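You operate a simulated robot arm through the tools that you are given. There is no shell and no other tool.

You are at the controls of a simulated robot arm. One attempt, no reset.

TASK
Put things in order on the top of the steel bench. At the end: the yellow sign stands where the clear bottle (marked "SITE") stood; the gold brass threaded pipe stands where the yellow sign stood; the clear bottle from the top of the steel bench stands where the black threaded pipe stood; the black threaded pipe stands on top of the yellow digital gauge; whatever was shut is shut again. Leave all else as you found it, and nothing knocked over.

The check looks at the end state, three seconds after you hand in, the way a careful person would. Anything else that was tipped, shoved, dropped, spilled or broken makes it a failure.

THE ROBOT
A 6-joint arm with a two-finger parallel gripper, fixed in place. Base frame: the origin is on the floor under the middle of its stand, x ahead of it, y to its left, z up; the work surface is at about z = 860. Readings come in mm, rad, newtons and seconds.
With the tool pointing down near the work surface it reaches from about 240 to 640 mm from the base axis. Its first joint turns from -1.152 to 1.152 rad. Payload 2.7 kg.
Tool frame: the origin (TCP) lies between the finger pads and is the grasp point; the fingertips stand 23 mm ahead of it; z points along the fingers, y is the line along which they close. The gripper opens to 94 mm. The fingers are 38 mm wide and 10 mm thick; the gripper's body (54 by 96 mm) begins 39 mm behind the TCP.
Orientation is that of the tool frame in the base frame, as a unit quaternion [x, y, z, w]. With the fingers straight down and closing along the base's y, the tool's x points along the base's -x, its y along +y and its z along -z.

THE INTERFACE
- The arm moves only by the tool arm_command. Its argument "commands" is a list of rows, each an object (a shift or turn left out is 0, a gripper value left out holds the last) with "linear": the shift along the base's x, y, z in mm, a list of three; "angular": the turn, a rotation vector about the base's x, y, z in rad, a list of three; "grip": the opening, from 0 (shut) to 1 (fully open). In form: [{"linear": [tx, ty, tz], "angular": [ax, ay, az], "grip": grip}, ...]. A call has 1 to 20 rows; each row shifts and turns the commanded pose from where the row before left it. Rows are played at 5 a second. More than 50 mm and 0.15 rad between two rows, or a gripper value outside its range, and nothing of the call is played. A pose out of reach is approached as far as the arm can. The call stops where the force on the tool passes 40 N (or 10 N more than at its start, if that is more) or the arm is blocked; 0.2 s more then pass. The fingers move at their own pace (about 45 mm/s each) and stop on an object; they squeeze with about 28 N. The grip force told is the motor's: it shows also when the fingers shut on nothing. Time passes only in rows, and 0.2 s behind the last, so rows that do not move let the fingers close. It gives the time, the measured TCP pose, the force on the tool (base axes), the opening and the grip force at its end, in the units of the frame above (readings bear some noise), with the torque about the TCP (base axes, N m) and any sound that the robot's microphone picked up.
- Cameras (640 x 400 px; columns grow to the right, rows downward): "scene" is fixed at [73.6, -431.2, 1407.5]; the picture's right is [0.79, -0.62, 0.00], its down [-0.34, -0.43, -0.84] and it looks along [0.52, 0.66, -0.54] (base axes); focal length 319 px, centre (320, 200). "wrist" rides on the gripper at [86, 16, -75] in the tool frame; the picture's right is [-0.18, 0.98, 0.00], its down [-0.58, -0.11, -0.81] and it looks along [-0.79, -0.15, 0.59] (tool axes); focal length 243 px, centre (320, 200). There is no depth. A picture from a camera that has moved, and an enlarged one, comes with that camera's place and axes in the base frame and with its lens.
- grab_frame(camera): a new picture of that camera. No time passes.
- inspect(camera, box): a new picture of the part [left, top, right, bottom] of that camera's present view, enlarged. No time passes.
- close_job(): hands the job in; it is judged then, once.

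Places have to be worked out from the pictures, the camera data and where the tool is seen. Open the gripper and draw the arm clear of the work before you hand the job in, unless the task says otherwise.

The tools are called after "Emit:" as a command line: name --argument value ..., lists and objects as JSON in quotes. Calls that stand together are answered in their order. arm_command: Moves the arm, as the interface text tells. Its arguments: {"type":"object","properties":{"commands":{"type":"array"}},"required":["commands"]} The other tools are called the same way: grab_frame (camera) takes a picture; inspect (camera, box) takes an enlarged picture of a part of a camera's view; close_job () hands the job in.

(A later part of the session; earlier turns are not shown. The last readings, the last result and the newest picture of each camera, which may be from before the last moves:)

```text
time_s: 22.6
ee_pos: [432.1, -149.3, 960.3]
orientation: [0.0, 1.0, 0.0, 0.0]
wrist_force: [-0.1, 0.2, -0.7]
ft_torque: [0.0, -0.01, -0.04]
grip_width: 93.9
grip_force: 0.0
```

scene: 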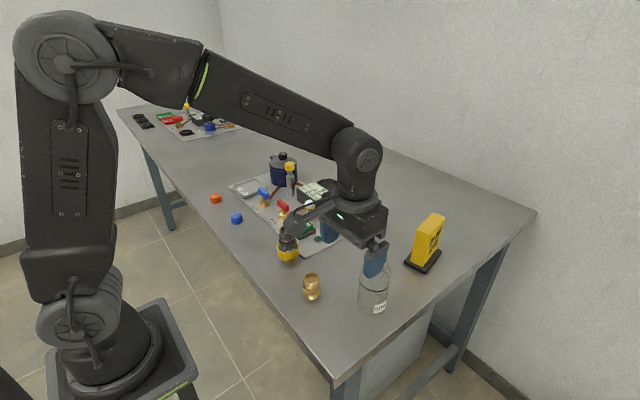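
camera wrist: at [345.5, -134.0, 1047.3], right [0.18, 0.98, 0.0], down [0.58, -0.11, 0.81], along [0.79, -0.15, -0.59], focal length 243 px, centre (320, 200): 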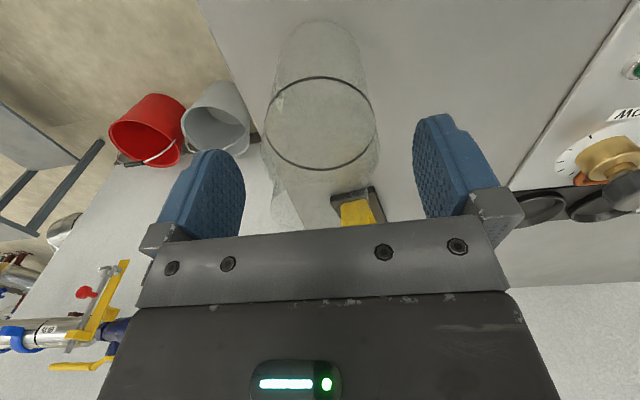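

No contact with the palm. Closing the fingers in stages.

Emit:
arm_command --commands '[{"grip": 0.75}, {"grip": 0.72}, {"grip": 0.69}, {"grip": 0.66}, {"grip": 0.63}, {"grip": 0.55}, {"grip": 0.3}, {"grip": 0.3}, {"grip": 0.3}]'

Emit:
grab_frame --camera "wrist"

Emit:
inspect --camera "scene" --box '[330, 220, 430, 320]'

```text
time_s: 24.6
ee_pos: [431.4, -149.9, 960.7]
orientation: [0.001, 1.0, 0.0, 0.0]
wrist_force: [0.2, 0.3, 0.6]
ft_torque: [0.0, 0.02, 0.01]
grip_width: 58.2
grip_force: 28.3
```

```text
taken
camera wrist: at [345.6, -133.0, 1034.7], right [0.18, 0.98, 0.0], down [0.58, -0.11, 0.81], along [0.79, -0.15, -0.59], focal length 243 px, centre (320, 200)
```

wrist: 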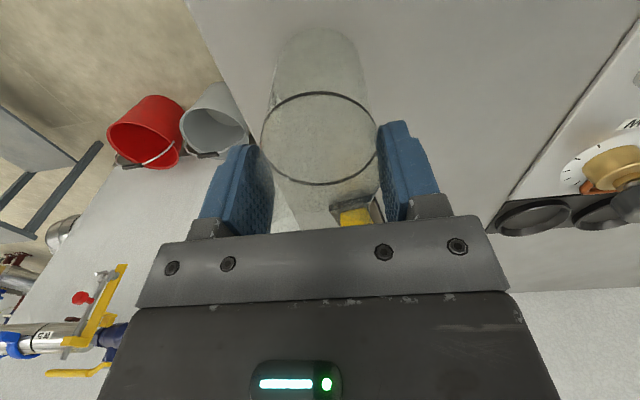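

```text
4.00 times, centred on (380, 270) of scene
camera zoom: at [73.6, -431.2, 1407.5], right [0.79, -0.62, 0.0], down [-0.34, -0.43, -0.84], along [0.52, 0.66, -0.54], focal length 1277 px, centre (80, -80)
```

zoom: 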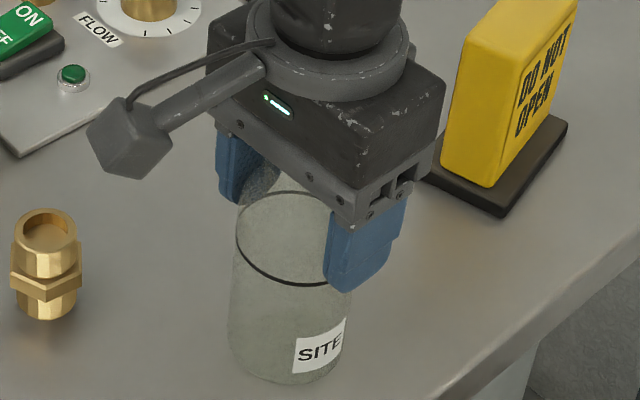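

The grip holds at 58 mm with 28 N. I'll lift slowly and check that the bottle follows without slipping.

Emit:
arm_command --commands '[{"linear": [0, 0, 3], "grip": 0.2}, {"linear": [0, 0, 5]}, {"linear": [0, 0, 7]}, {"linear": [0, 0, 0]}, {"linear": [0, 0, 0]}]'

Emit:
grab_frame --camera "wrist"

Emit:
inspect --camera "scene" --box '[330, 220, 430, 320]'

```text
time_s: 25.8
ee_pos: [431.5, -149.8, 975.6]
orientation: [0.001, 1.0, 0.0, -0.001]
wrist_force: [-1.1, 0.1, -0.5]
ft_torque: [-0.01, -0.01, 0.03]
grip_width: 58.2
grip_force: 27.7
```

```text
taken
camera wrist: at [345.3, -132.9, 1049.7], right [0.18, 0.98, 0.0], down [0.58, -0.11, 0.81], along [0.79, -0.15, -0.59], focal length 243 px, centre (320, 200)
```

wrist: 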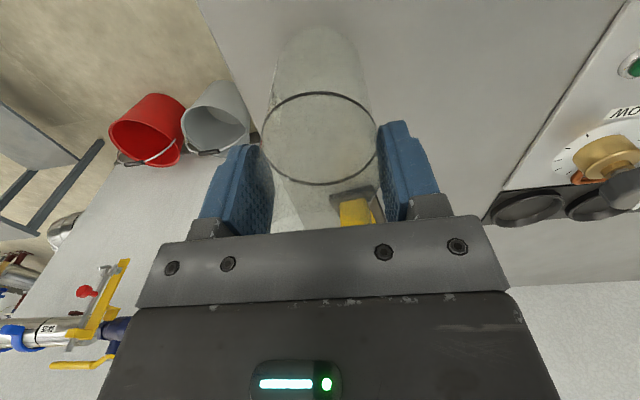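

```text
4.00 times, centred on (380, 270) of scene
camera zoom: at [73.6, -431.2, 1407.5], right [0.79, -0.62, 0.0], down [-0.34, -0.43, -0.84], along [0.52, 0.66, -0.54], focal length 1277 px, centre (80, -80)
```

zoom: 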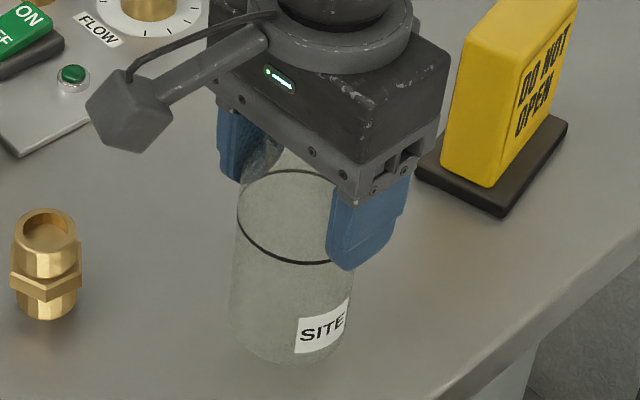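

The bottle lifts cleanly with no slip. I'll raise it further and carry it to the black pipe's old spot at about (532,-10).

Emit:
arm_command --commands '[{"linear": [0, 0, 15]}, {"linear": [0, 0, 20]}, {"linear": [10, 14, 5]}, {"linear": [18, 25, 0]}, {"linear": [20, 28, 0]}, {"linear": [20, 28, 0]}, {"linear": [18, 25, 0]}, {"linear": [10, 14, 0]}, {"linear": [3.5, 5, 0]}, {"linear": [0, 0, 0]}, {"linear": [0, 0, 0]}]'

Emit:
grab_frame --camera "wrist"

Emit:
grab_frame --camera "scene"

```text
time_s: 28.2
ee_pos: [529.8, -9.9, 1014.5]
orientation: [-0.001, 1.0, 0.0, 0.0]
wrist_force: [-0.1, -0.3, -0.6]
ft_torque: [-0.02, -0.01, -0.01]
grip_width: 58.0
grip_force: 27.7
```

```text
taken
camera wrist: at [444.7, 6.2, 1089.6], right [0.18, 0.98, 0.0], down [0.58, -0.11, 0.81], along [0.79, -0.15, -0.59], focal length 243 px, centre (320, 200)
```

wrist: 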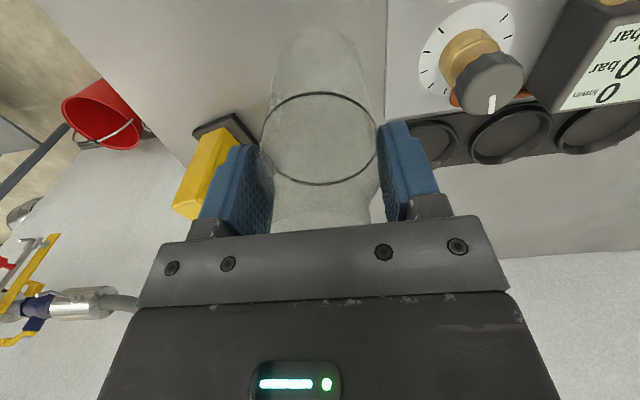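

```text
taken
```

scene: 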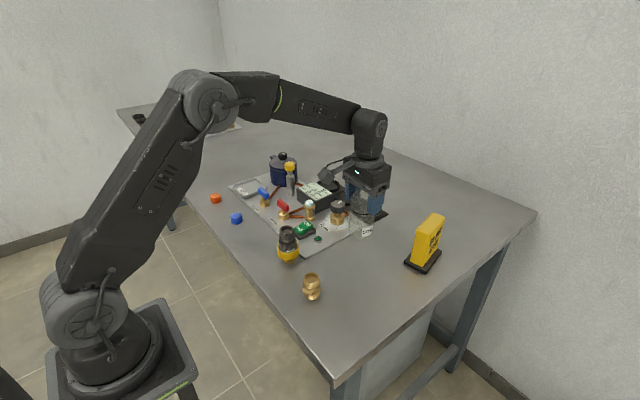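

The bottle is over the old pipe spot, with the plate edge and knob clear. Descending toward the table.

Emit:
arm_command --commands '[{"linear": [0, 0, -15]}, {"linear": [0, 0, -15]}, {"linear": [0, 0, -12]}, {"linear": [0, 0, -8]}, {"linear": [0, 0, -3]}, {"linear": [0, 0, 0]}, {"linear": [0, 0, 0]}]'

Emit:
inspect --camera "scene" --box '[320, 170, 440, 270]'

Emit:
grab_frame --camera "wrist"

```text
time_s: 29.8
ee_pos: [531.6, -8.9, 963.1]
orientation: [-0.001, 1.0, 0.0, -0.001]
wrist_force: [0.2, -0.3, -0.5]
ft_torque: [-0.01, 0.05, -0.01]
grip_width: 58.1
grip_force: 27.6
```

```text
4.00 times, centred on (380, 220) of scene
camera zoom: at [73.6, -431.2, 1407.5], right [0.79, -0.62, 0.0], down [-0.34, -0.43, -0.84], along [0.52, 0.66, -0.54], focal length 1277 px, centre (80, 120)
```

zoom: 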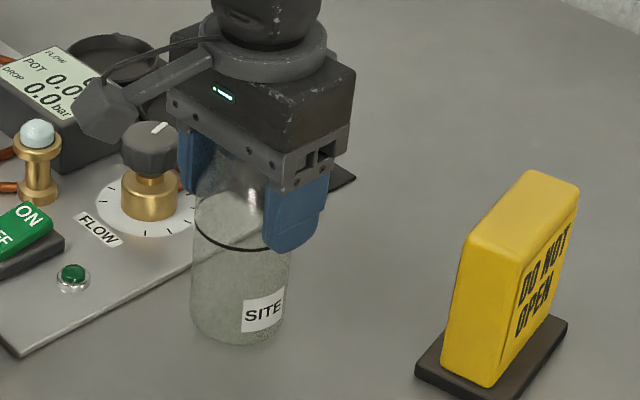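

```text
taken
camera wrist: at [445.7, 6.8, 1037.2], right [0.18, 0.98, 0.0], down [0.58, -0.11, 0.81], along [0.79, -0.15, -0.59], focal length 243 px, centre (320, 200)
```

wrist: 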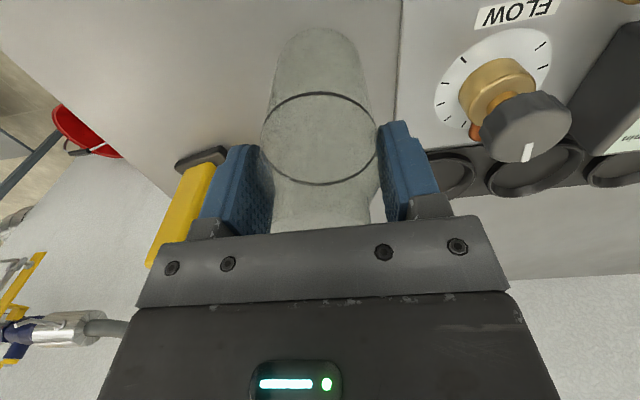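

Still about 2 mm above the table. Easing down with force checks.

Emit:
arm_command --commands '[{"linear": [0, 0, -1]}, {"linear": [0, 0, -1]}, {"linear": [0, 0, 0]}]'

```text
time_s: 30.6
ee_pos: [531.3, -10.2, 960.0]
orientation: [0.0, 1.0, -0.001, 0.0]
wrist_force: [-0.7, 0.0, -0.3]
ft_torque: [0.01, -0.01, 0.0]
grip_width: 58.3
grip_force: 27.9
```

Emit:
arm_command --commands '[{"linear": [0, 0, -0.7]}, {"linear": [0, 0, 0]}]'

```text
time_s: 31.2
ee_pos: [530.8, -10.4, 959.6]
orientation: [0.0, 1.0, 0.0, -0.001]
wrist_force: [-2.3, -0.4, 5.1]
ft_torque: [0.05, 0.19, 0.02]
grip_width: 57.9
grip_force: 27.9
```

The bottle touches down with 5 N. Opening the gripper gradually.

Emit:
arm_command --commands '[{"grip": 0.63}, {"grip": 0.66}, {"grip": 0.7}, {"grip": 0.8}, {"grip": 0.95}, {"grip": 0.95}]'

Emit:
grab_frame --camera "wrist"

Emit:
inspect --camera "scene" --box '[320, 170, 440, 270]'

```text
time_s: 32.6
ee_pos: [531.6, -9.8, 959.7]
orientation: [0.001, 1.0, -0.001, 0.0]
wrist_force: [0.3, -0.2, 0.1]
ft_torque: [-0.02, 0.0, -0.03]
grip_width: 89.5
grip_force: 0.1
```

```text
taken
camera wrist: at [445.3, 6.2, 1034.2], right [0.18, 0.98, 0.0], down [0.58, -0.11, 0.81], along [0.79, -0.15, -0.59], focal length 243 px, centre (320, 200)
```

wrist: 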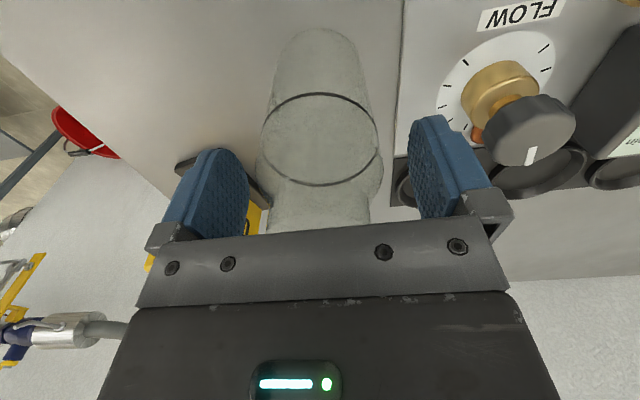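

```text
4.00 times, centred on (380, 220) of scene
camera zoom: at [73.6, -431.2, 1407.5], right [0.79, -0.62, 0.0], down [-0.34, -0.43, -0.84], along [0.52, 0.66, -0.54], focal length 1277 px, centre (80, 120)
```

zoom: 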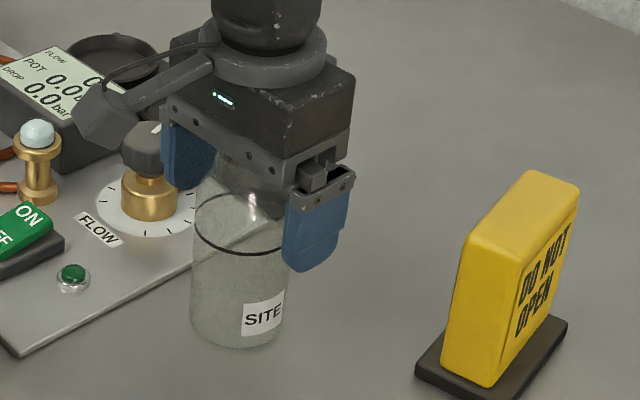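

The bottle stands free at the old pipe spot. I'll rise straight up, then go look at the sign.

Emit:
arm_command --commands '[{"linear": [0, 0, 15]}, {"linear": [0, 0, 30]}, {"linear": [0, 0, 40]}, {"linear": [0, 0, 40]}, {"linear": [0, -20, 5]}, {"linear": [-5, -30, 0]}, {"linear": [-5, -35, 0]}, {"linear": [-5, -35, 0]}, {"linear": [0, 0, 0]}]'

Emit:
grab_frame --camera "wrist"

Emit:
inspect --camera "scene" --box '[390, 200, 460, 280]'

Emit:
inspect --camera "scene" --box '[260, 170, 460, 325]'

```text
time_s: 34.6
ee_pos: [516.8, -129.2, 1087.9]
orientation: [0.0, 1.0, 0.001, 0.0]
wrist_force: [0.0, 1.3, -1.0]
ft_torque: [0.02, 0.0, 0.02]
grip_width: 89.3
grip_force: 0.1
```

```text
taken
camera wrist: at [430.2, -111.9, 1162.1], right [0.18, 0.98, 0.0], down [0.58, -0.11, 0.81], along [0.79, -0.15, -0.59], focal length 243 px, centre (320, 200)
```

wrist: 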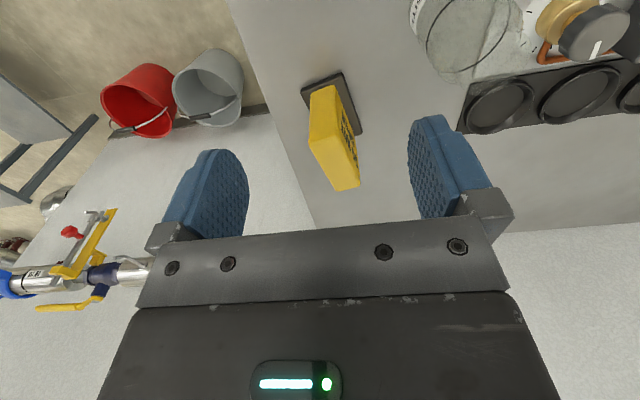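

```text
5.00 times, centred on (425, 240) of scene
camera zoom: at [73.6, -431.2, 1407.5], right [0.79, -0.62, 0.0], down [-0.34, -0.43, -0.84], along [0.52, 0.66, -0.54], focal length 1597 px, centre (-205, 0)
```

zoom: 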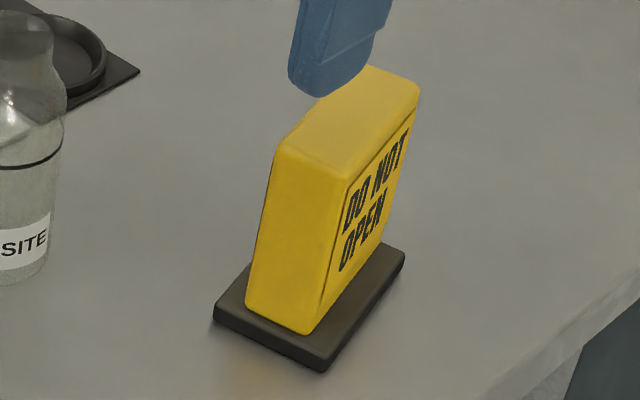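

```text
2.58 times, centred on (360, 248) of scene
camera zoom: at [73.6, -431.2, 1407.5], right [0.79, -0.62, 0.0], down [-0.34, -0.43, -0.84], along [0.52, 0.66, -0.54], focal length 824 px, centre (217, 77)
```

zoom: 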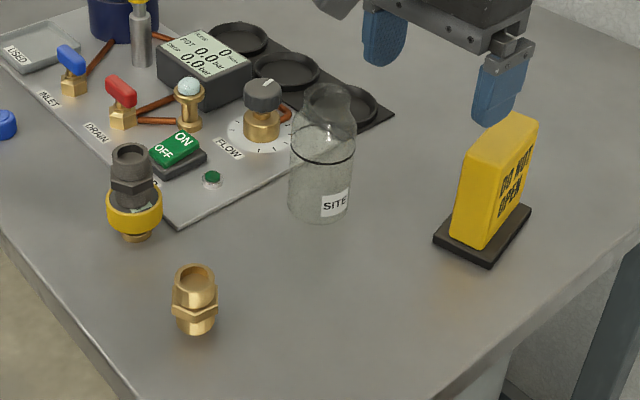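

The bottle stands well at its new spot. Now I'll zoom the wrist view on the sign for its pose.

Emit:
inspect --camera "wrist" --box '[280, 50, 400, 200]'

```text
2.67 times, centred on (340, 125) of wrist
camera zoom: at [430.2, -111.9, 1162.1], right [0.18, 0.98, 0.0], down [0.58, -0.11, 0.81], along [0.79, -0.15, -0.59], focal length 647 px, centre (267, 400)
```

zoom: 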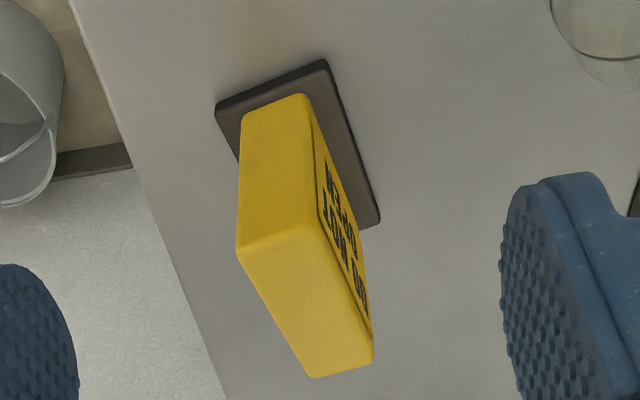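

The sign's centre is about (635,-130), its yaw about 0.226 rad, the panel about 32 mm thick with its top at z≈961, and its base 100×55. I'll grip it about 13 mm inboard of centre at radius ~637. Moving above that point with matching yaw.

Emit:
arm_command --commands '[{"linear": [18, -0.7, -8], "angular": [0, 0, 0.038]}, {"linear": [18, -0.7, -12], "angular": [0, 0, 0.038]}, {"linear": [18, -0.7, -15], "angular": [0, 0, 0.038]}, {"linear": [18, -0.7, -15], "angular": [0, 0, 0.038]}, {"linear": [17, -0.7, -15], "angular": [0, 0, 0.037]}, {"linear": [17, -0.8, -13], "angular": [0, 0, 0.037]}, {"linear": [0, 0, 0]}, {"linear": [0, 0, 0]}]'

Emit:
grab_frame --camera "wrist"

Emit:
grab_frame --camera "scene"

```text
time_s: 36.4
ee_pos: [613.7, -132.1, 1012.1]
orientation: [-0.113, 0.994, -0.001, 0.0]
wrist_force: [0.1, 0.2, 0.7]
ft_torque: [-0.03, -0.02, 0.0]
grip_width: 89.3
grip_force: 0.0
out of reach, approached as far as the arm can: row 6
```

```text
taken
camera wrist: at [526.0, -136.0, 1085.3], right [-0.04, 1.0, 0.0], down [0.59, 0.02, 0.81], along [0.81, 0.03, -0.59], focal length 243 px, centre (320, 200)
```

wrist: 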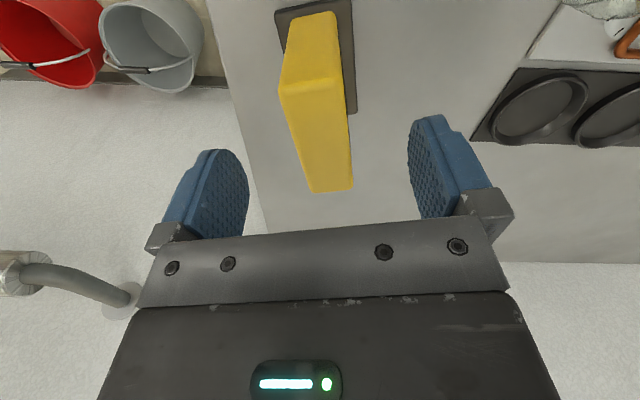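

```text
taken
```

scene: 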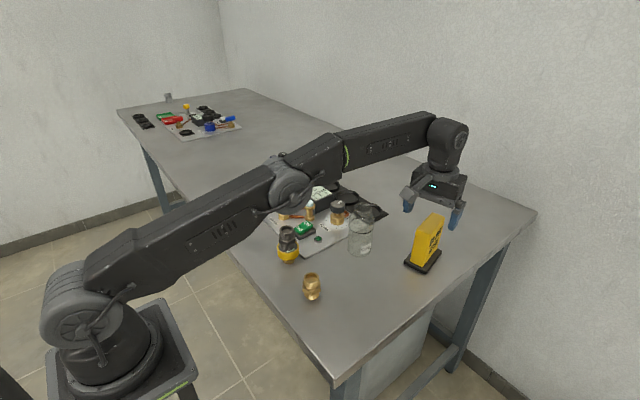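

The yaw matches the panel exactly, but with the tool straight down the arm ran out of reach at radius ~628. I'll tilt the tool about its closing axis so the fingertips lean outward by about 0.2 rad, which keeps the pads parallel to the panel and extends the reach.

Emit:
arm_command --commands '[{"linear": [-10, 0, 0]}, {"angular": [0.0112, -0.0487, 0]}, {"angular": [0.0112, -0.0487, 0]}, {"angular": [0.0112, -0.0487, 0]}, {"angular": [0.0112, -0.0487, 0]}, {"linear": [0, 0, 0]}, {"linear": [0, 0, 0]}]'

Emit:
grab_frame --camera "wrist"

Emit:
grab_frame --camera "scene"

```text
time_s: 38.0
ee_pos: [604.1, -132.7, 1011.8]
orientation: [-0.111, 0.989, 0.011, 0.1]
wrist_force: [0.1, 0.7, 0.5]
ft_torque: [0.0, -0.02, 0.0]
grip_width: 89.4
grip_force: 0.0
```

```text
taken
camera wrist: at [503.4, -139.6, 1066.2], right [-0.04, 1.0, 0.04], down [0.42, -0.01, 0.91], along [0.91, 0.06, -0.42], focal length 243 px, centre (320, 200)
```

wrist: 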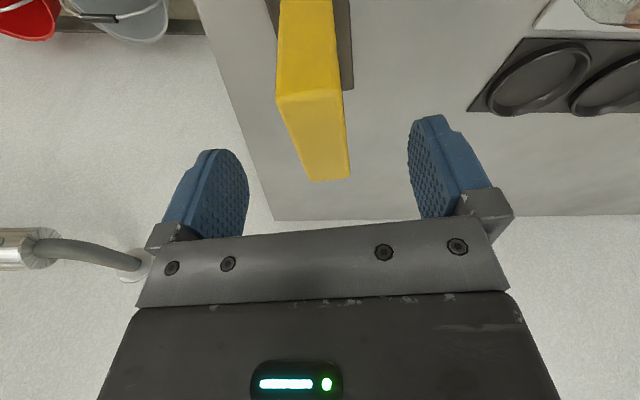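

```text
taken
```

scene: 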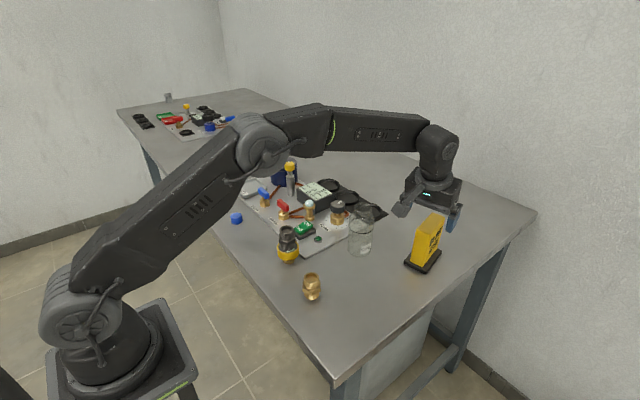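

The reach issue is cleared, and the tilt is as intended. I'll move out to (624.5,-131.6) and descend so the fingers straddle the panel.

Emit:
arm_command --commands '[{"linear": [10, 0.6, 0], "grip": 1}, {"linear": [10.5, 0.6, 0]}, {"linear": [0, 0, -15]}, {"linear": [0, 0, -15]}, {"linear": [0, 0, 0]}, {"linear": [0, 0, 0]}]'

Emit:
grab_frame --camera "wrist"

Emit:
inspect --camera "scene" --box '[370, 170, 500, 280]'

```text
time_s: 39.4
ee_pos: [624.7, -131.6, 979.3]
orientation: [-0.113, 0.989, 0.011, 0.1]
wrist_force: [-0.5, 0.5, 0.4]
ft_torque: [-0.01, 0.01, -0.02]
grip_width: 93.8
grip_force: 0.0
```

```text
taken
camera wrist: at [523.7, -138.3, 1035.7], right [-0.04, 1.0, 0.04], down [0.42, -0.01, 0.91], along [0.9, 0.06, -0.42], focal length 243 px, centre (320, 200)
```

wrist: 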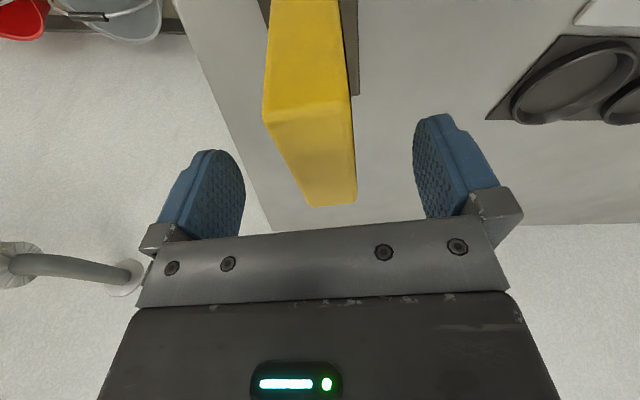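

```text
3.64 times, centred on (435, 225) of scene
camera zoom: at [73.6, -431.2, 1407.5], right [0.79, -0.62, 0.0], down [-0.34, -0.43, -0.84], along [0.52, 0.66, -0.54], focal length 1161 px, centre (-98, 109)
```

zoom: 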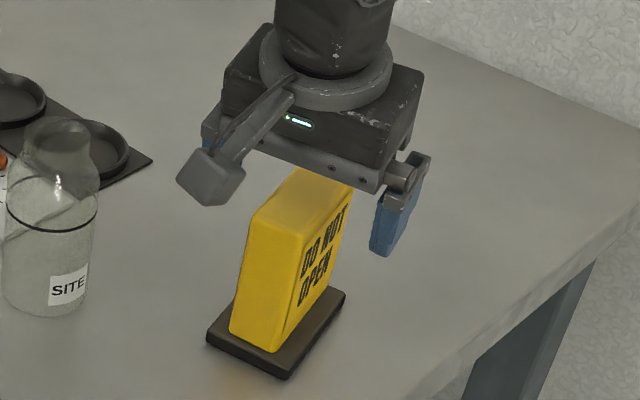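

The fingers will straddle the panel with the closing line centred. Descending 43 mm to TCP z≈936.

Emit:
arm_command --commands '[{"linear": [0, 0, -12]}, {"linear": [0, 0, -12]}, {"linear": [0, 0, -10]}, {"linear": [0, 0, -8]}, {"linear": [0, 0, 0]}, {"linear": [0, 0, 0]}]'

Emit:
grab_frame --camera "wrist"

Emit:
inspect --camera "scene" --box '[380, 190, 480, 280]'

```text
time_s: 40.8
ee_pos: [624.5, -133.2, 938.4]
orientation: [-0.113, 0.989, 0.011, 0.099]
wrist_force: [-1.1, 0.4, 5.5]
ft_torque: [-0.06, 0.18, -0.02]
grip_width: 93.9
grip_force: 0.0
```

```text
taken
camera wrist: at [524.3, -138.2, 994.4], right [-0.04, 1.0, 0.04], down [0.42, -0.01, 0.91], along [0.91, 0.06, -0.42], focal length 243 px, centre (320, 200)
```

wrist: 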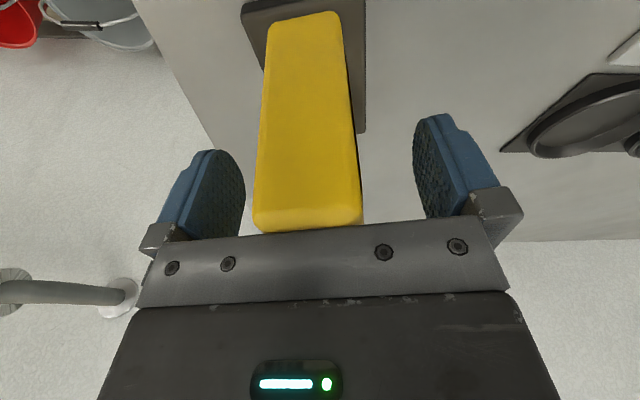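

```text
4.44 times, centred on (430, 235) of scene
camera zoom: at [73.5, -431.1, 1407.6], right [0.79, -0.62, 0.0], down [-0.34, -0.43, -0.84], along [0.52, 0.66, -0.54], focal length 1419 px, centre (-169, 44)
```

zoom: 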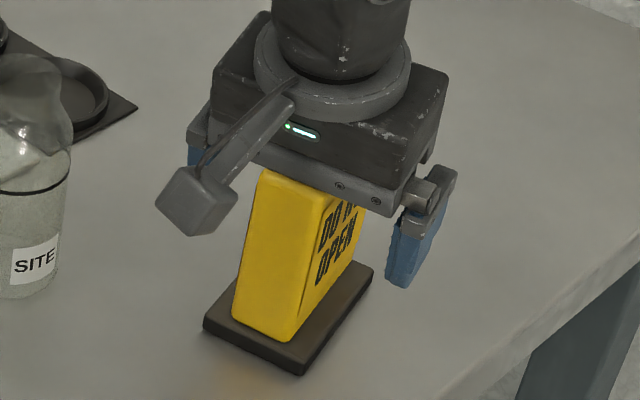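

A 5.5 N upward force says the tilted palm is just touching the sign's top edge. I'll back off 6 mm.

Emit:
arm_command --commands '[{"linear": [0, 0, 3]}, {"linear": [0, 0, 3]}, {"linear": [0, 0, 0]}]'

Emit:
grab_frame --camera "wrist"

```text
time_s: 41.6
ee_pos: [624.0, -132.2, 943.9]
orientation: [-0.111, 0.989, 0.012, 0.1]
wrist_force: [-0.7, -0.5, -0.4]
ft_torque: [0.0, 0.01, -0.02]
grip_width: 93.9
grip_force: 0.1
```

```text
taken
camera wrist: at [523.7, -138.2, 999.8], right [-0.04, 1.0, 0.04], down [0.42, -0.01, 0.91], along [0.9, 0.06, -0.42], focal length 243 px, centre (320, 200)
```

wrist: 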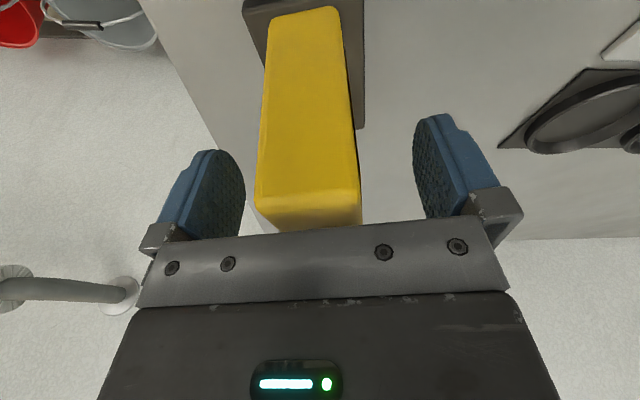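

The palm is clear again and the panel is centred between the pads. Closing in stages.

Emit:
arm_command --commands '[{"grip": 0.5}, {"grip": 0.45}, {"grip": 0.42}, {"grip": 0.38}, {"grip": 0.35}, {"grip": 0.3}, {"grip": 0.1}, {"grip": 0.0}, {"grip": 0.0}]'

Emit:
grab_frame --camera "wrist"

Emit:
inspect --camera "scene" --box '[380, 190, 480, 280]'

```text
time_s: 43.6
ee_pos: [624.3, -131.5, 944.4]
orientation: [-0.112, 0.989, 0.011, 0.1]
wrist_force: [0.5, 0.2, 0.6]
ft_torque: [0.03, 0.01, 0.04]
grip_width: 33.7
grip_force: 27.4
```

```text
taken
camera wrist: at [523.8, -138.2, 999.9], right [-0.04, 1.0, 0.04], down [0.42, -0.01, 0.91], along [0.9, 0.06, -0.42], focal length 243 px, centre (320, 200)
```

wrist: 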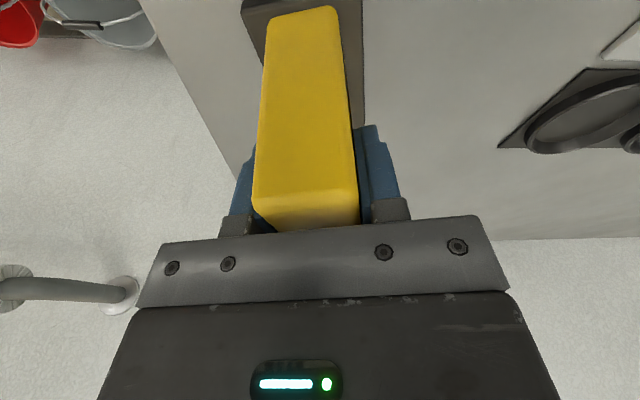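

```text
4.44 times, centred on (430, 235) of scene
camera zoom: at [73.6, -431.2, 1407.5], right [0.79, -0.62, 0.0], down [-0.34, -0.43, -0.84], along [0.52, 0.66, -0.54], focal length 1419 px, centre (-169, 44)
```

zoom: 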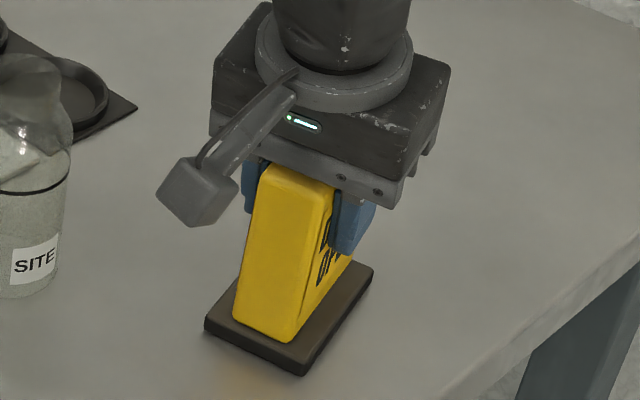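

The panel is gripped at 33.7 mm. I'll lift a little and confirm the sign stays level.

Emit:
arm_command --commands '[{"linear": [0, 0, 3]}, {"linear": [0, 0, 5]}, {"linear": [0, 0, 7]}, {"linear": [0, 0, 0]}, {"linear": [0, 0, 0]}]'

Emit:
grab_frame --camera "wrist"

Emit:
inspect --camera "scene" --box '[380, 190, 480, 280]'

```text
time_s: 44.8
ee_pos: [625.0, -131.4, 960.5]
orientation: [-0.113, 0.988, 0.012, 0.1]
wrist_force: [0.3, 0.1, -0.7]
ft_torque: [-0.01, 0.0, -0.03]
grip_width: 33.9
grip_force: 27.5
```

```text
taken
camera wrist: at [524.5, -137.2, 1015.9], right [-0.04, 1.0, 0.04], down [0.42, -0.01, 0.91], along [0.9, 0.06, -0.42], focal length 243 px, centre (320, 200)
```

wrist: 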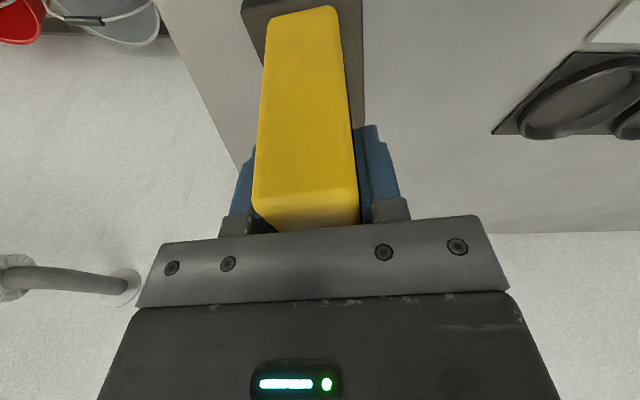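

```text
4.44 times, centred on (430, 235) of scene
camera zoom: at [73.6, -431.2, 1407.5], right [0.79, -0.62, 0.0], down [-0.34, -0.43, -0.84], along [0.52, 0.66, -0.54], focal length 1419 px, centre (-169, 44)
```

zoom: 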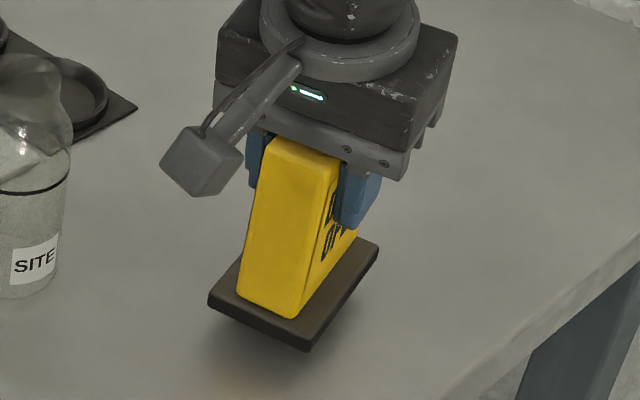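

The sign lifted level with no change in the grip. Carrying it inward toward the bottle's old spot at about (431,-149).

Emit:
arm_command --commands '[{"linear": [-5, -0.5, 10]}, {"linear": [-15, -1.5, 10]}, {"linear": [-25, -2.5, 8]}, {"linear": [-28, -3, 0]}, {"linear": [-28, -3, 0]}, {"linear": [-28, -3, 0]}, {"linear": [-28, -3, 0]}, {"linear": [-25, -2.3, 0]}, {"linear": [-15, -1.5, 0]}, {"linear": [-8.2, -0.5, 0]}, {"linear": [0, 0, 0]}, {"linear": [0, 0, 0]}]'

Emit:
grab_frame --camera "wrist"

Emit:
grab_frame --camera "scene"

```text
time_s: 47.4
ee_pos: [418.9, -153.0, 986.9]
orientation: [-0.112, 0.989, 0.011, 0.099]
wrist_force: [0.9, 1.0, -1.2]
ft_torque: [-0.01, 0.01, -0.01]
grip_width: 33.3
grip_force: 28.1
```

```text
taken
camera wrist: at [318.2, -159.8, 1042.4], right [-0.04, 1.0, 0.04], down [0.42, -0.01, 0.91], along [0.9, 0.06, -0.42], focal length 243 px, centre (320, 200)
```

wrist: 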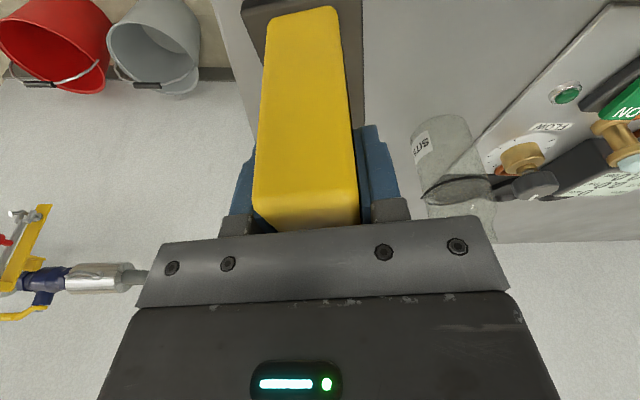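

```text
taken
```

scene: 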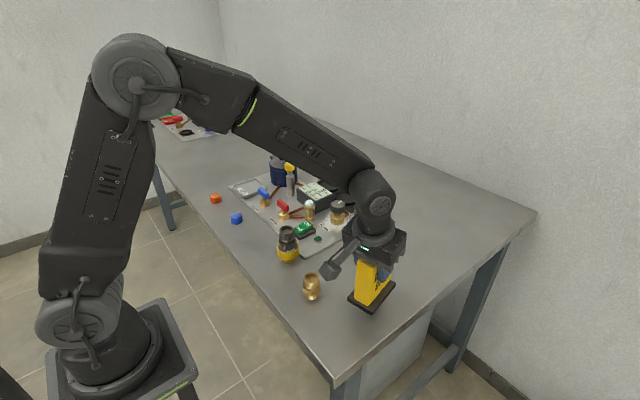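

The sign is above the old bottle spot with brass pipe and edges clear. Lowering.

Emit:
arm_command --commands '[{"linear": [0, 0, -12]}, {"linear": [0, 0, -12]}, {"linear": [0, 0, -10]}, {"linear": [0, 0, -6]}, {"linear": [0, 0, 0]}, {"linear": [0, 0, 0]}]'

Emit:
inspect --camera "scene" --box '[290, 220, 430, 330]'

```text
time_s: 48.8
ee_pos: [418.5, -153.2, 947.1]
orientation: [-0.112, 0.989, 0.011, 0.099]
wrist_force: [0.2, -0.2, -1.4]
ft_torque: [0.02, 0.02, -0.02]
grip_width: 33.9
grip_force: 27.8
```

```text
3.64 times, centred on (360, 275) of scene
camera zoom: at [73.6, -431.2, 1407.5], right [0.79, -0.62, 0.0], down [-0.34, -0.43, -0.84], along [0.52, 0.66, -0.54], focal length 1161 px, centre (174, -73)
```

zoom: 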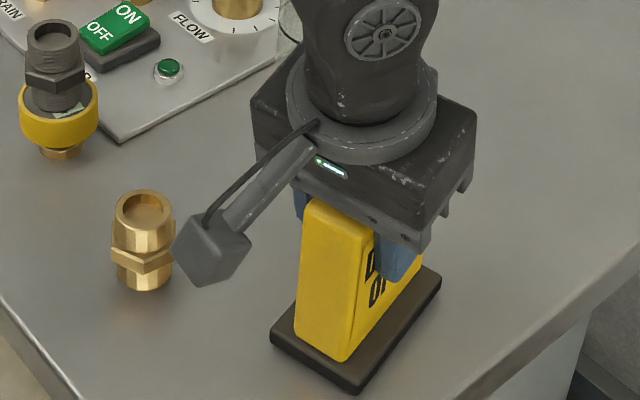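

About 3 mm above the table. Before touching down I'll measure the base's position more exactly against the old bottle spot.

Emit:
inspect --camera "scene" --box '[355, 275, 425, 335]'

Emit:
grab_frame --camera "wrist"

```text
6.67 times, centred on (390, 305) of scene
camera zoom: at [73.6, -431.2, 1407.5], right [0.79, -0.62, 0.0], down [-0.34, -0.43, -0.84], along [0.52, 0.66, -0.54], focal length 2129 px, centre (-147, -500)
```

zoom: 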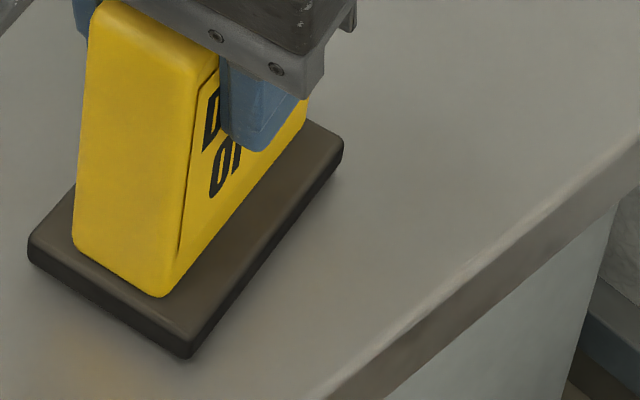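

```text
taken
camera wrist: at [318.6, -159.5, 1002.1], right [-0.04, 1.0, 0.04], down [0.42, -0.01, 0.91], along [0.9, 0.06, -0.42], focal length 243 px, centre (320, 200)
```

wrist: 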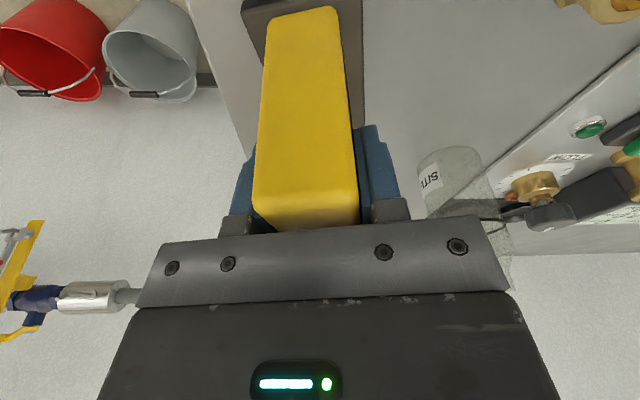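

The base centre now works out to about (429,-150) against the bottle's old centre of about (432,-149). I'll shift (+3,+1) and ease down to contact.

Emit:
arm_command --commands '[{"linear": [3, 1, 0]}, {"linear": [0, 0, -1]}, {"linear": [0, 0, -1]}, {"linear": [0, 0, 0]}, {"linear": [0, 0, 0]}]'

```text
time_s: 50.0
ee_pos: [423.5, -151.8, 945.1]
orientation: [-0.113, 0.989, 0.011, 0.099]
wrist_force: [0.8, 0.0, -1.1]
ft_torque: [-0.03, 0.03, 0.01]
grip_width: 34.1
grip_force: 27.6
```

Emit:
arm_command --commands '[{"linear": [0, 0, -0.8]}, {"linear": [0, 0, 0]}]'

```text
time_s: 50.6
ee_pos: [421.8, -152.2, 943.5]
orientation: [-0.112, 0.989, 0.012, 0.1]
wrist_force: [0.4, -0.5, -1.5]
ft_torque: [0.0, 0.02, -0.02]
grip_width: 33.8
grip_force: 28.7
```

No contact yet. I'll continue in sub-millimetre steps.

Emit:
arm_command --commands '[{"linear": [0, 0, -0.7]}, {"linear": [0, 0, 0]}]'

```text
time_s: 51.2
ee_pos: [422.9, -152.6, 944.5]
orientation: [-0.113, 0.989, 0.012, 0.099]
wrist_force: [0.5, 2.0, 4.0]
ft_torque: [0.1, 0.18, -0.04]
grip_width: 33.8
grip_force: 27.9
```

Contact is at about 5 N. Opening gradually to release the sign.

Emit:
arm_command --commands '[{"grip": 0.37}, {"grip": 0.39}, {"grip": 0.42}, {"grip": 0.5}, {"grip": 0.65}, {"grip": 0.8}, {"grip": 0.8}]'

Emit:
grab_frame --camera "wrist"

Emit:
inspect --camera "scene" --box '[290, 220, 430, 330]'

```text
time_s: 52.8
ee_pos: [423.4, -152.9, 943.8]
orientation: [-0.112, 0.989, 0.011, 0.1]
wrist_force: [-0.4, -0.1, -0.1]
ft_torque: [0.0, -0.04, 0.0]
grip_width: 75.3
grip_force: 0.1
```

```text
taken
camera wrist: at [322.4, -158.4, 999.5], right [-0.04, 1.0, 0.04], down [0.42, -0.01, 0.91], along [0.9, 0.06, -0.42], focal length 243 px, centre (320, 200)
```

wrist: 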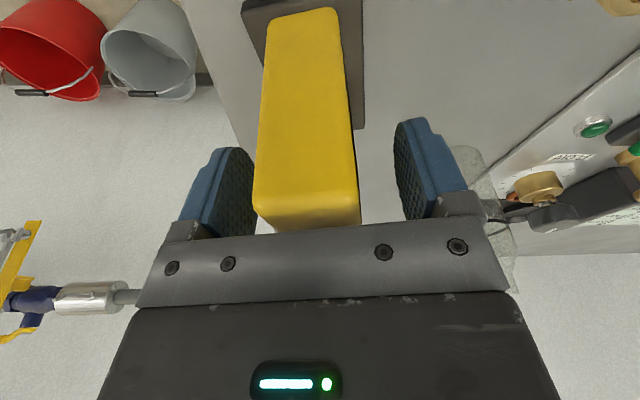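

```text
3.64 times, centred on (360, 275) of scene
camera zoom: at [73.6, -431.2, 1407.5], right [0.79, -0.62, 0.0], down [-0.34, -0.43, -0.84], along [0.52, 0.66, -0.54], focal length 1161 px, centre (174, -73)
```

zoom: 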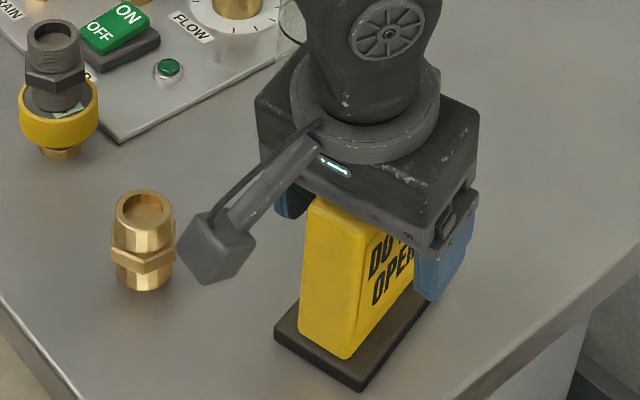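

The sign stands free. I'll rise straight up, then move back toward the brass pipe keeping the same tilt, since I'll need that tilt again to reach the sign's old spot.

Emit:
arm_command --commands '[{"linear": [0, 0, 15]}, {"linear": [0, 0, 30]}, {"linear": [0, 0, 35]}, {"linear": [0, 0, 20]}, {"linear": [-20, 15, 0]}, {"linear": [-25, 18, 0]}, {"linear": [-25, 18, 0]}, {"linear": [-25, 18, -10]}, {"linear": [-25, 18, -20]}, {"linear": [0, 0, 0]}, {"linear": [0, 0, 0]}]'

Emit:
grab_frame --camera "wrist"

Emit:
grab_frame --camera "scene"

```text
time_s: 55.2
ee_pos: [302.1, -64.0, 1013.6]
orientation: [-0.112, 0.989, 0.012, 0.099]
wrist_force: [0.7, -0.2, -0.1]
ft_torque: [0.0, 0.0, 0.01]
grip_width: 75.0
grip_force: 0.0
```

```text
taken
camera wrist: at [201.1, -70.7, 1070.6], right [-0.04, 1.0, 0.04], down [0.42, -0.01, 0.91], along [0.9, 0.06, -0.42], focal length 243 px, centre (320, 200)
```

wrist: 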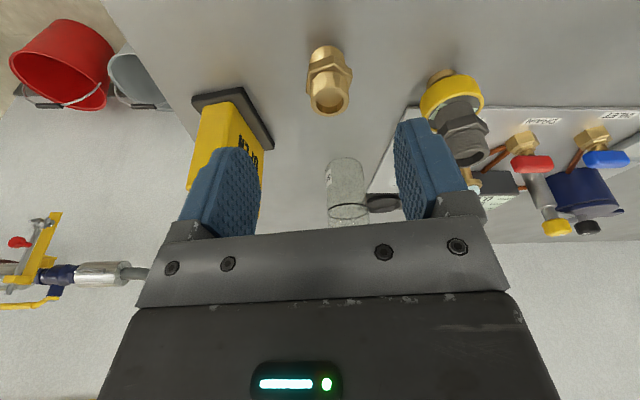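

```text
taken
```

scene: 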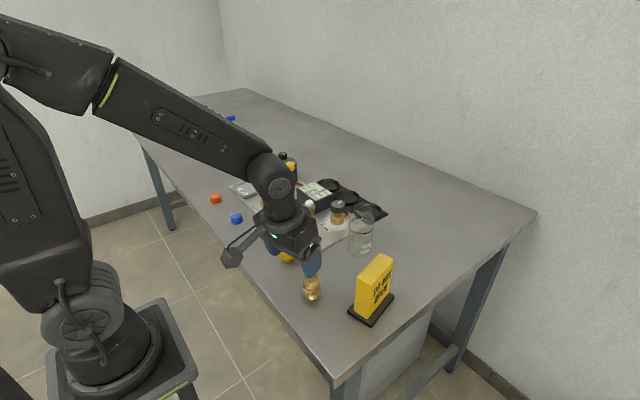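

Everything stands upright. Zooming on the brass pipe from the wrist view.

Emit:
inspect --camera "wrist" --box '[280, 30, 380, 130]'

Emit:
inspect --camera "scene" --box '[340, 245, 420, 325]'

```text
4.00 times, centred on (330, 80) of wrist
camera zoom: at [201.1, -70.7, 1070.6], right [-0.04, 1.0, 0.04], down [0.42, -0.01, 0.91], along [0.9, 0.06, -0.42], focal length 970 px, centre (280, 680)
```

zoom: 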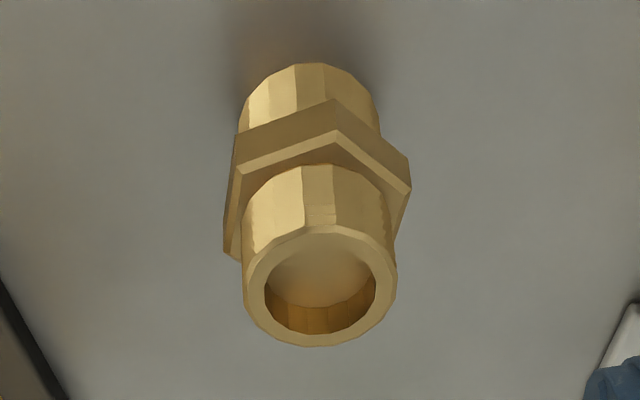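

```text
5.00 times, centred on (380, 285) of scene
camera zoom: at [73.6, -431.2, 1407.5], right [0.79, -0.62, 0.0], down [-0.34, -0.43, -0.84], along [0.52, 0.66, -0.54], focal length 1597 px, centre (20, -225)
```

zoom: 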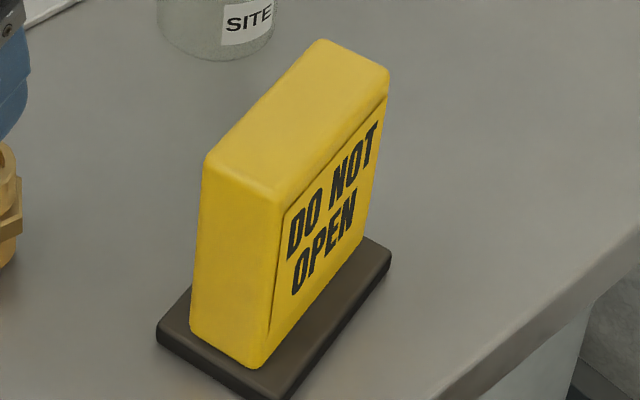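

The sign's base is now centred at about (431,-149), matching the bottle's old spot. The brass pipe is near (350.6,-49.3), about 49 mm tall, with a pair of hex flats facing roughly yaw −0.12. I'll rotate to that yaw, keep the tilt, and hover above it.

Emit:
arm_command --commands '[{"linear": [9, 2, -5], "angular": [0, 0, -0.07], "grip": 0.75}, {"linear": [10, 3, -10], "angular": [0, 0, -0.07]}, {"linear": [10, 3, -12], "angular": [0, 0, -0.07]}, {"linear": [10, 3.4, -12], "angular": [0, 0, -0.07]}, {"linear": [10.2, 3.4, -12], "angular": [0, 0, -0.066]}, {"linear": [0, 0, 0]}, {"linear": [0, 0, 0]}]'

Emit:
grab_frame --camera "wrist"

Emit:
inspect --camera "wrist" --box '[260, 20, 400, 160]'

Emit:
inspect --camera "scene" --box '[250, 210, 390, 320]'

```text
time_s: 56.8
ee_pos: [352.3, -49.6, 962.0]
orientation: [0.06, 0.993, -0.005, 0.101]
wrist_force: [0.1, 0.2, 0.0]
ft_torque: [-0.01, -0.02, -0.01]
grip_width: 70.4
grip_force: 0.0
```

```text
taken
camera wrist: at [255.8, -20.5, 1018.6], right [0.3, 0.95, 0.04], down [0.39, -0.16, 0.91], along [0.87, -0.25, -0.42], focal length 243 px, centre (320, 200)
```

wrist: 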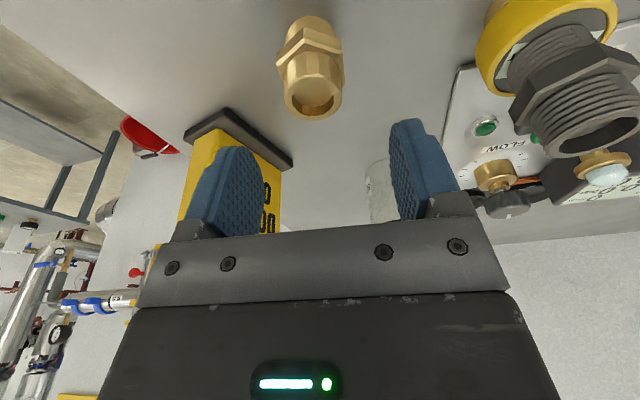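

```text
2.86 times, centred on (330, 90) of wrist
camera zoom: at [255.8, -20.5, 1018.6], right [0.3, 0.95, 0.04], down [0.39, -0.16, 0.91], along [0.87, -0.25, -0.42], focal length 693 px, centre (291, 514)
```

zoom: 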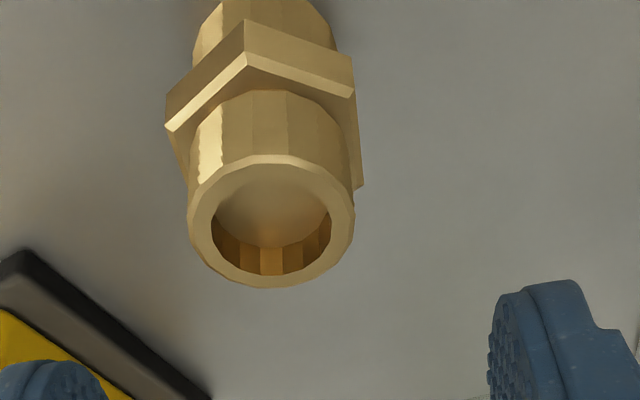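

```text
3.64 times, centred on (320, 265) of scene
camera zoom: at [73.6, -431.2, 1407.5], right [0.79, -0.62, 0.0], down [-0.34, -0.43, -0.84], along [0.52, 0.66, -0.54], focal length 1161 px, centre (320, -36)
```

zoom: 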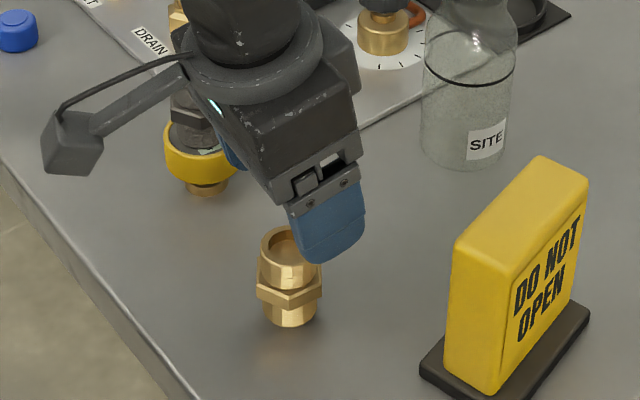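

The pipe is within about 1–2 mm of the tool axis and the flats line up with the pads. Descending to z≈891.

Emit:
arm_command --commands '[{"linear": [-1, 0, -18]}, {"linear": [0, 0, -18]}, {"linear": [0, 0, -18]}, {"linear": [0, 0, -16]}, {"linear": [0, 0, 0]}, {"linear": [0, 0, 0]}]'

Emit:
grab_frame --camera "wrist"

Emit:
inspect --camera "scene" --box '[270, 230, 370, 310]'

```text
time_s: 58.2
ee_pos: [351.1, -49.8, 892.3]
orientation: [0.06, 0.993, -0.006, 0.1]
wrist_force: [-0.7, -0.2, -0.3]
ft_torque: [0.02, -0.01, 0.02]
grip_width: 70.5
grip_force: 0.1
```

```text
taken
camera wrist: at [254.9, -21.6, 948.0], right [0.3, 0.95, 0.04], down [0.39, -0.16, 0.91], along [0.87, -0.25, -0.42], focal length 243 px, centre (320, 200)
```

wrist: 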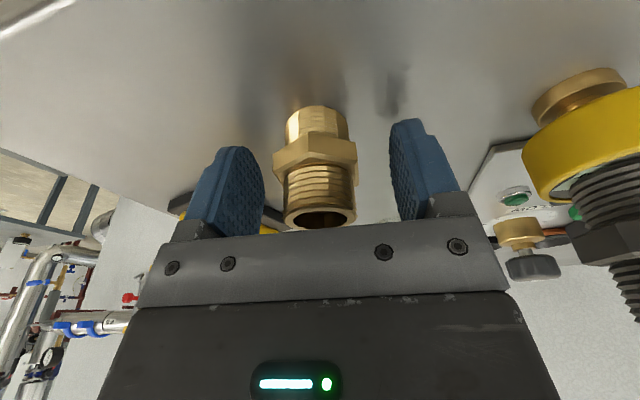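

```text
5.00 times, centred on (320, 270) of scene
camera zoom: at [73.6, -431.2, 1407.5], right [0.79, -0.62, 0.0], down [-0.34, -0.43, -0.84], along [0.52, 0.66, -0.54], focal length 1597 px, centre (320, -150)
```

zoom: 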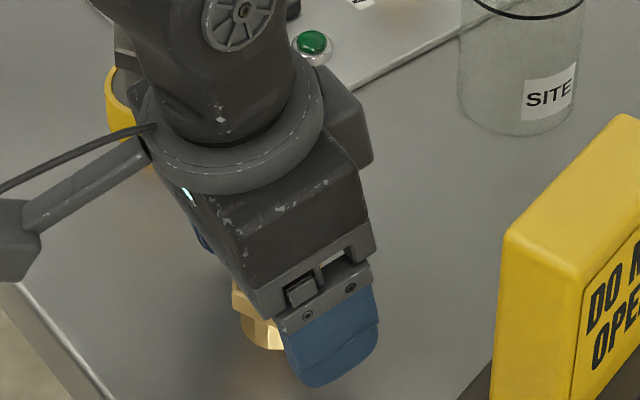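

The pipe sits between the pads. Closing.

Emit:
arm_command --commands '[{"grip": 0.55}, {"grip": 0.5}, {"grip": 0.45}, {"grip": 0.3}, {"grip": 0}, {"grip": 0}, {"grip": 0}]'

Emit:
inspect --camera "wrist" --box '[210, 80, 430, 240]'

```text
time_s: 59.8
ee_pos: [351.1, -48.7, 892.9]
orientation: [0.06, 0.993, -0.006, 0.1]
wrist_force: [0.8, -2.1, -0.6]
ft_torque: [0.02, 0.01, 0.01]
grip_width: 42.7
grip_force: 28.3
```

```text
2.50 times, centred on (320, 160) of wrist
camera zoom: at [254.9, -21.6, 948.1], right [0.3, 0.95, 0.04], down [0.39, -0.16, 0.91], along [0.87, -0.25, -0.42], focal length 606 px, centre (320, 300)
```

zoom: 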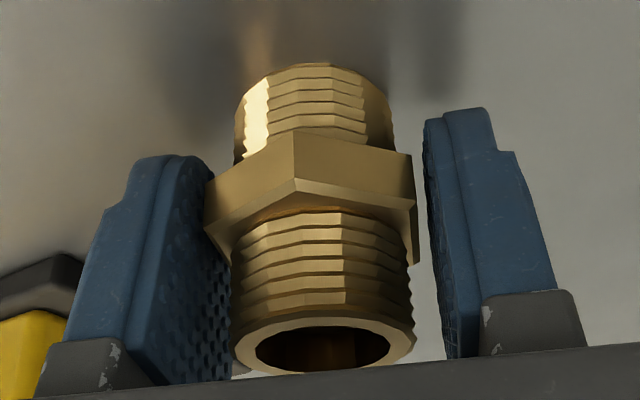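

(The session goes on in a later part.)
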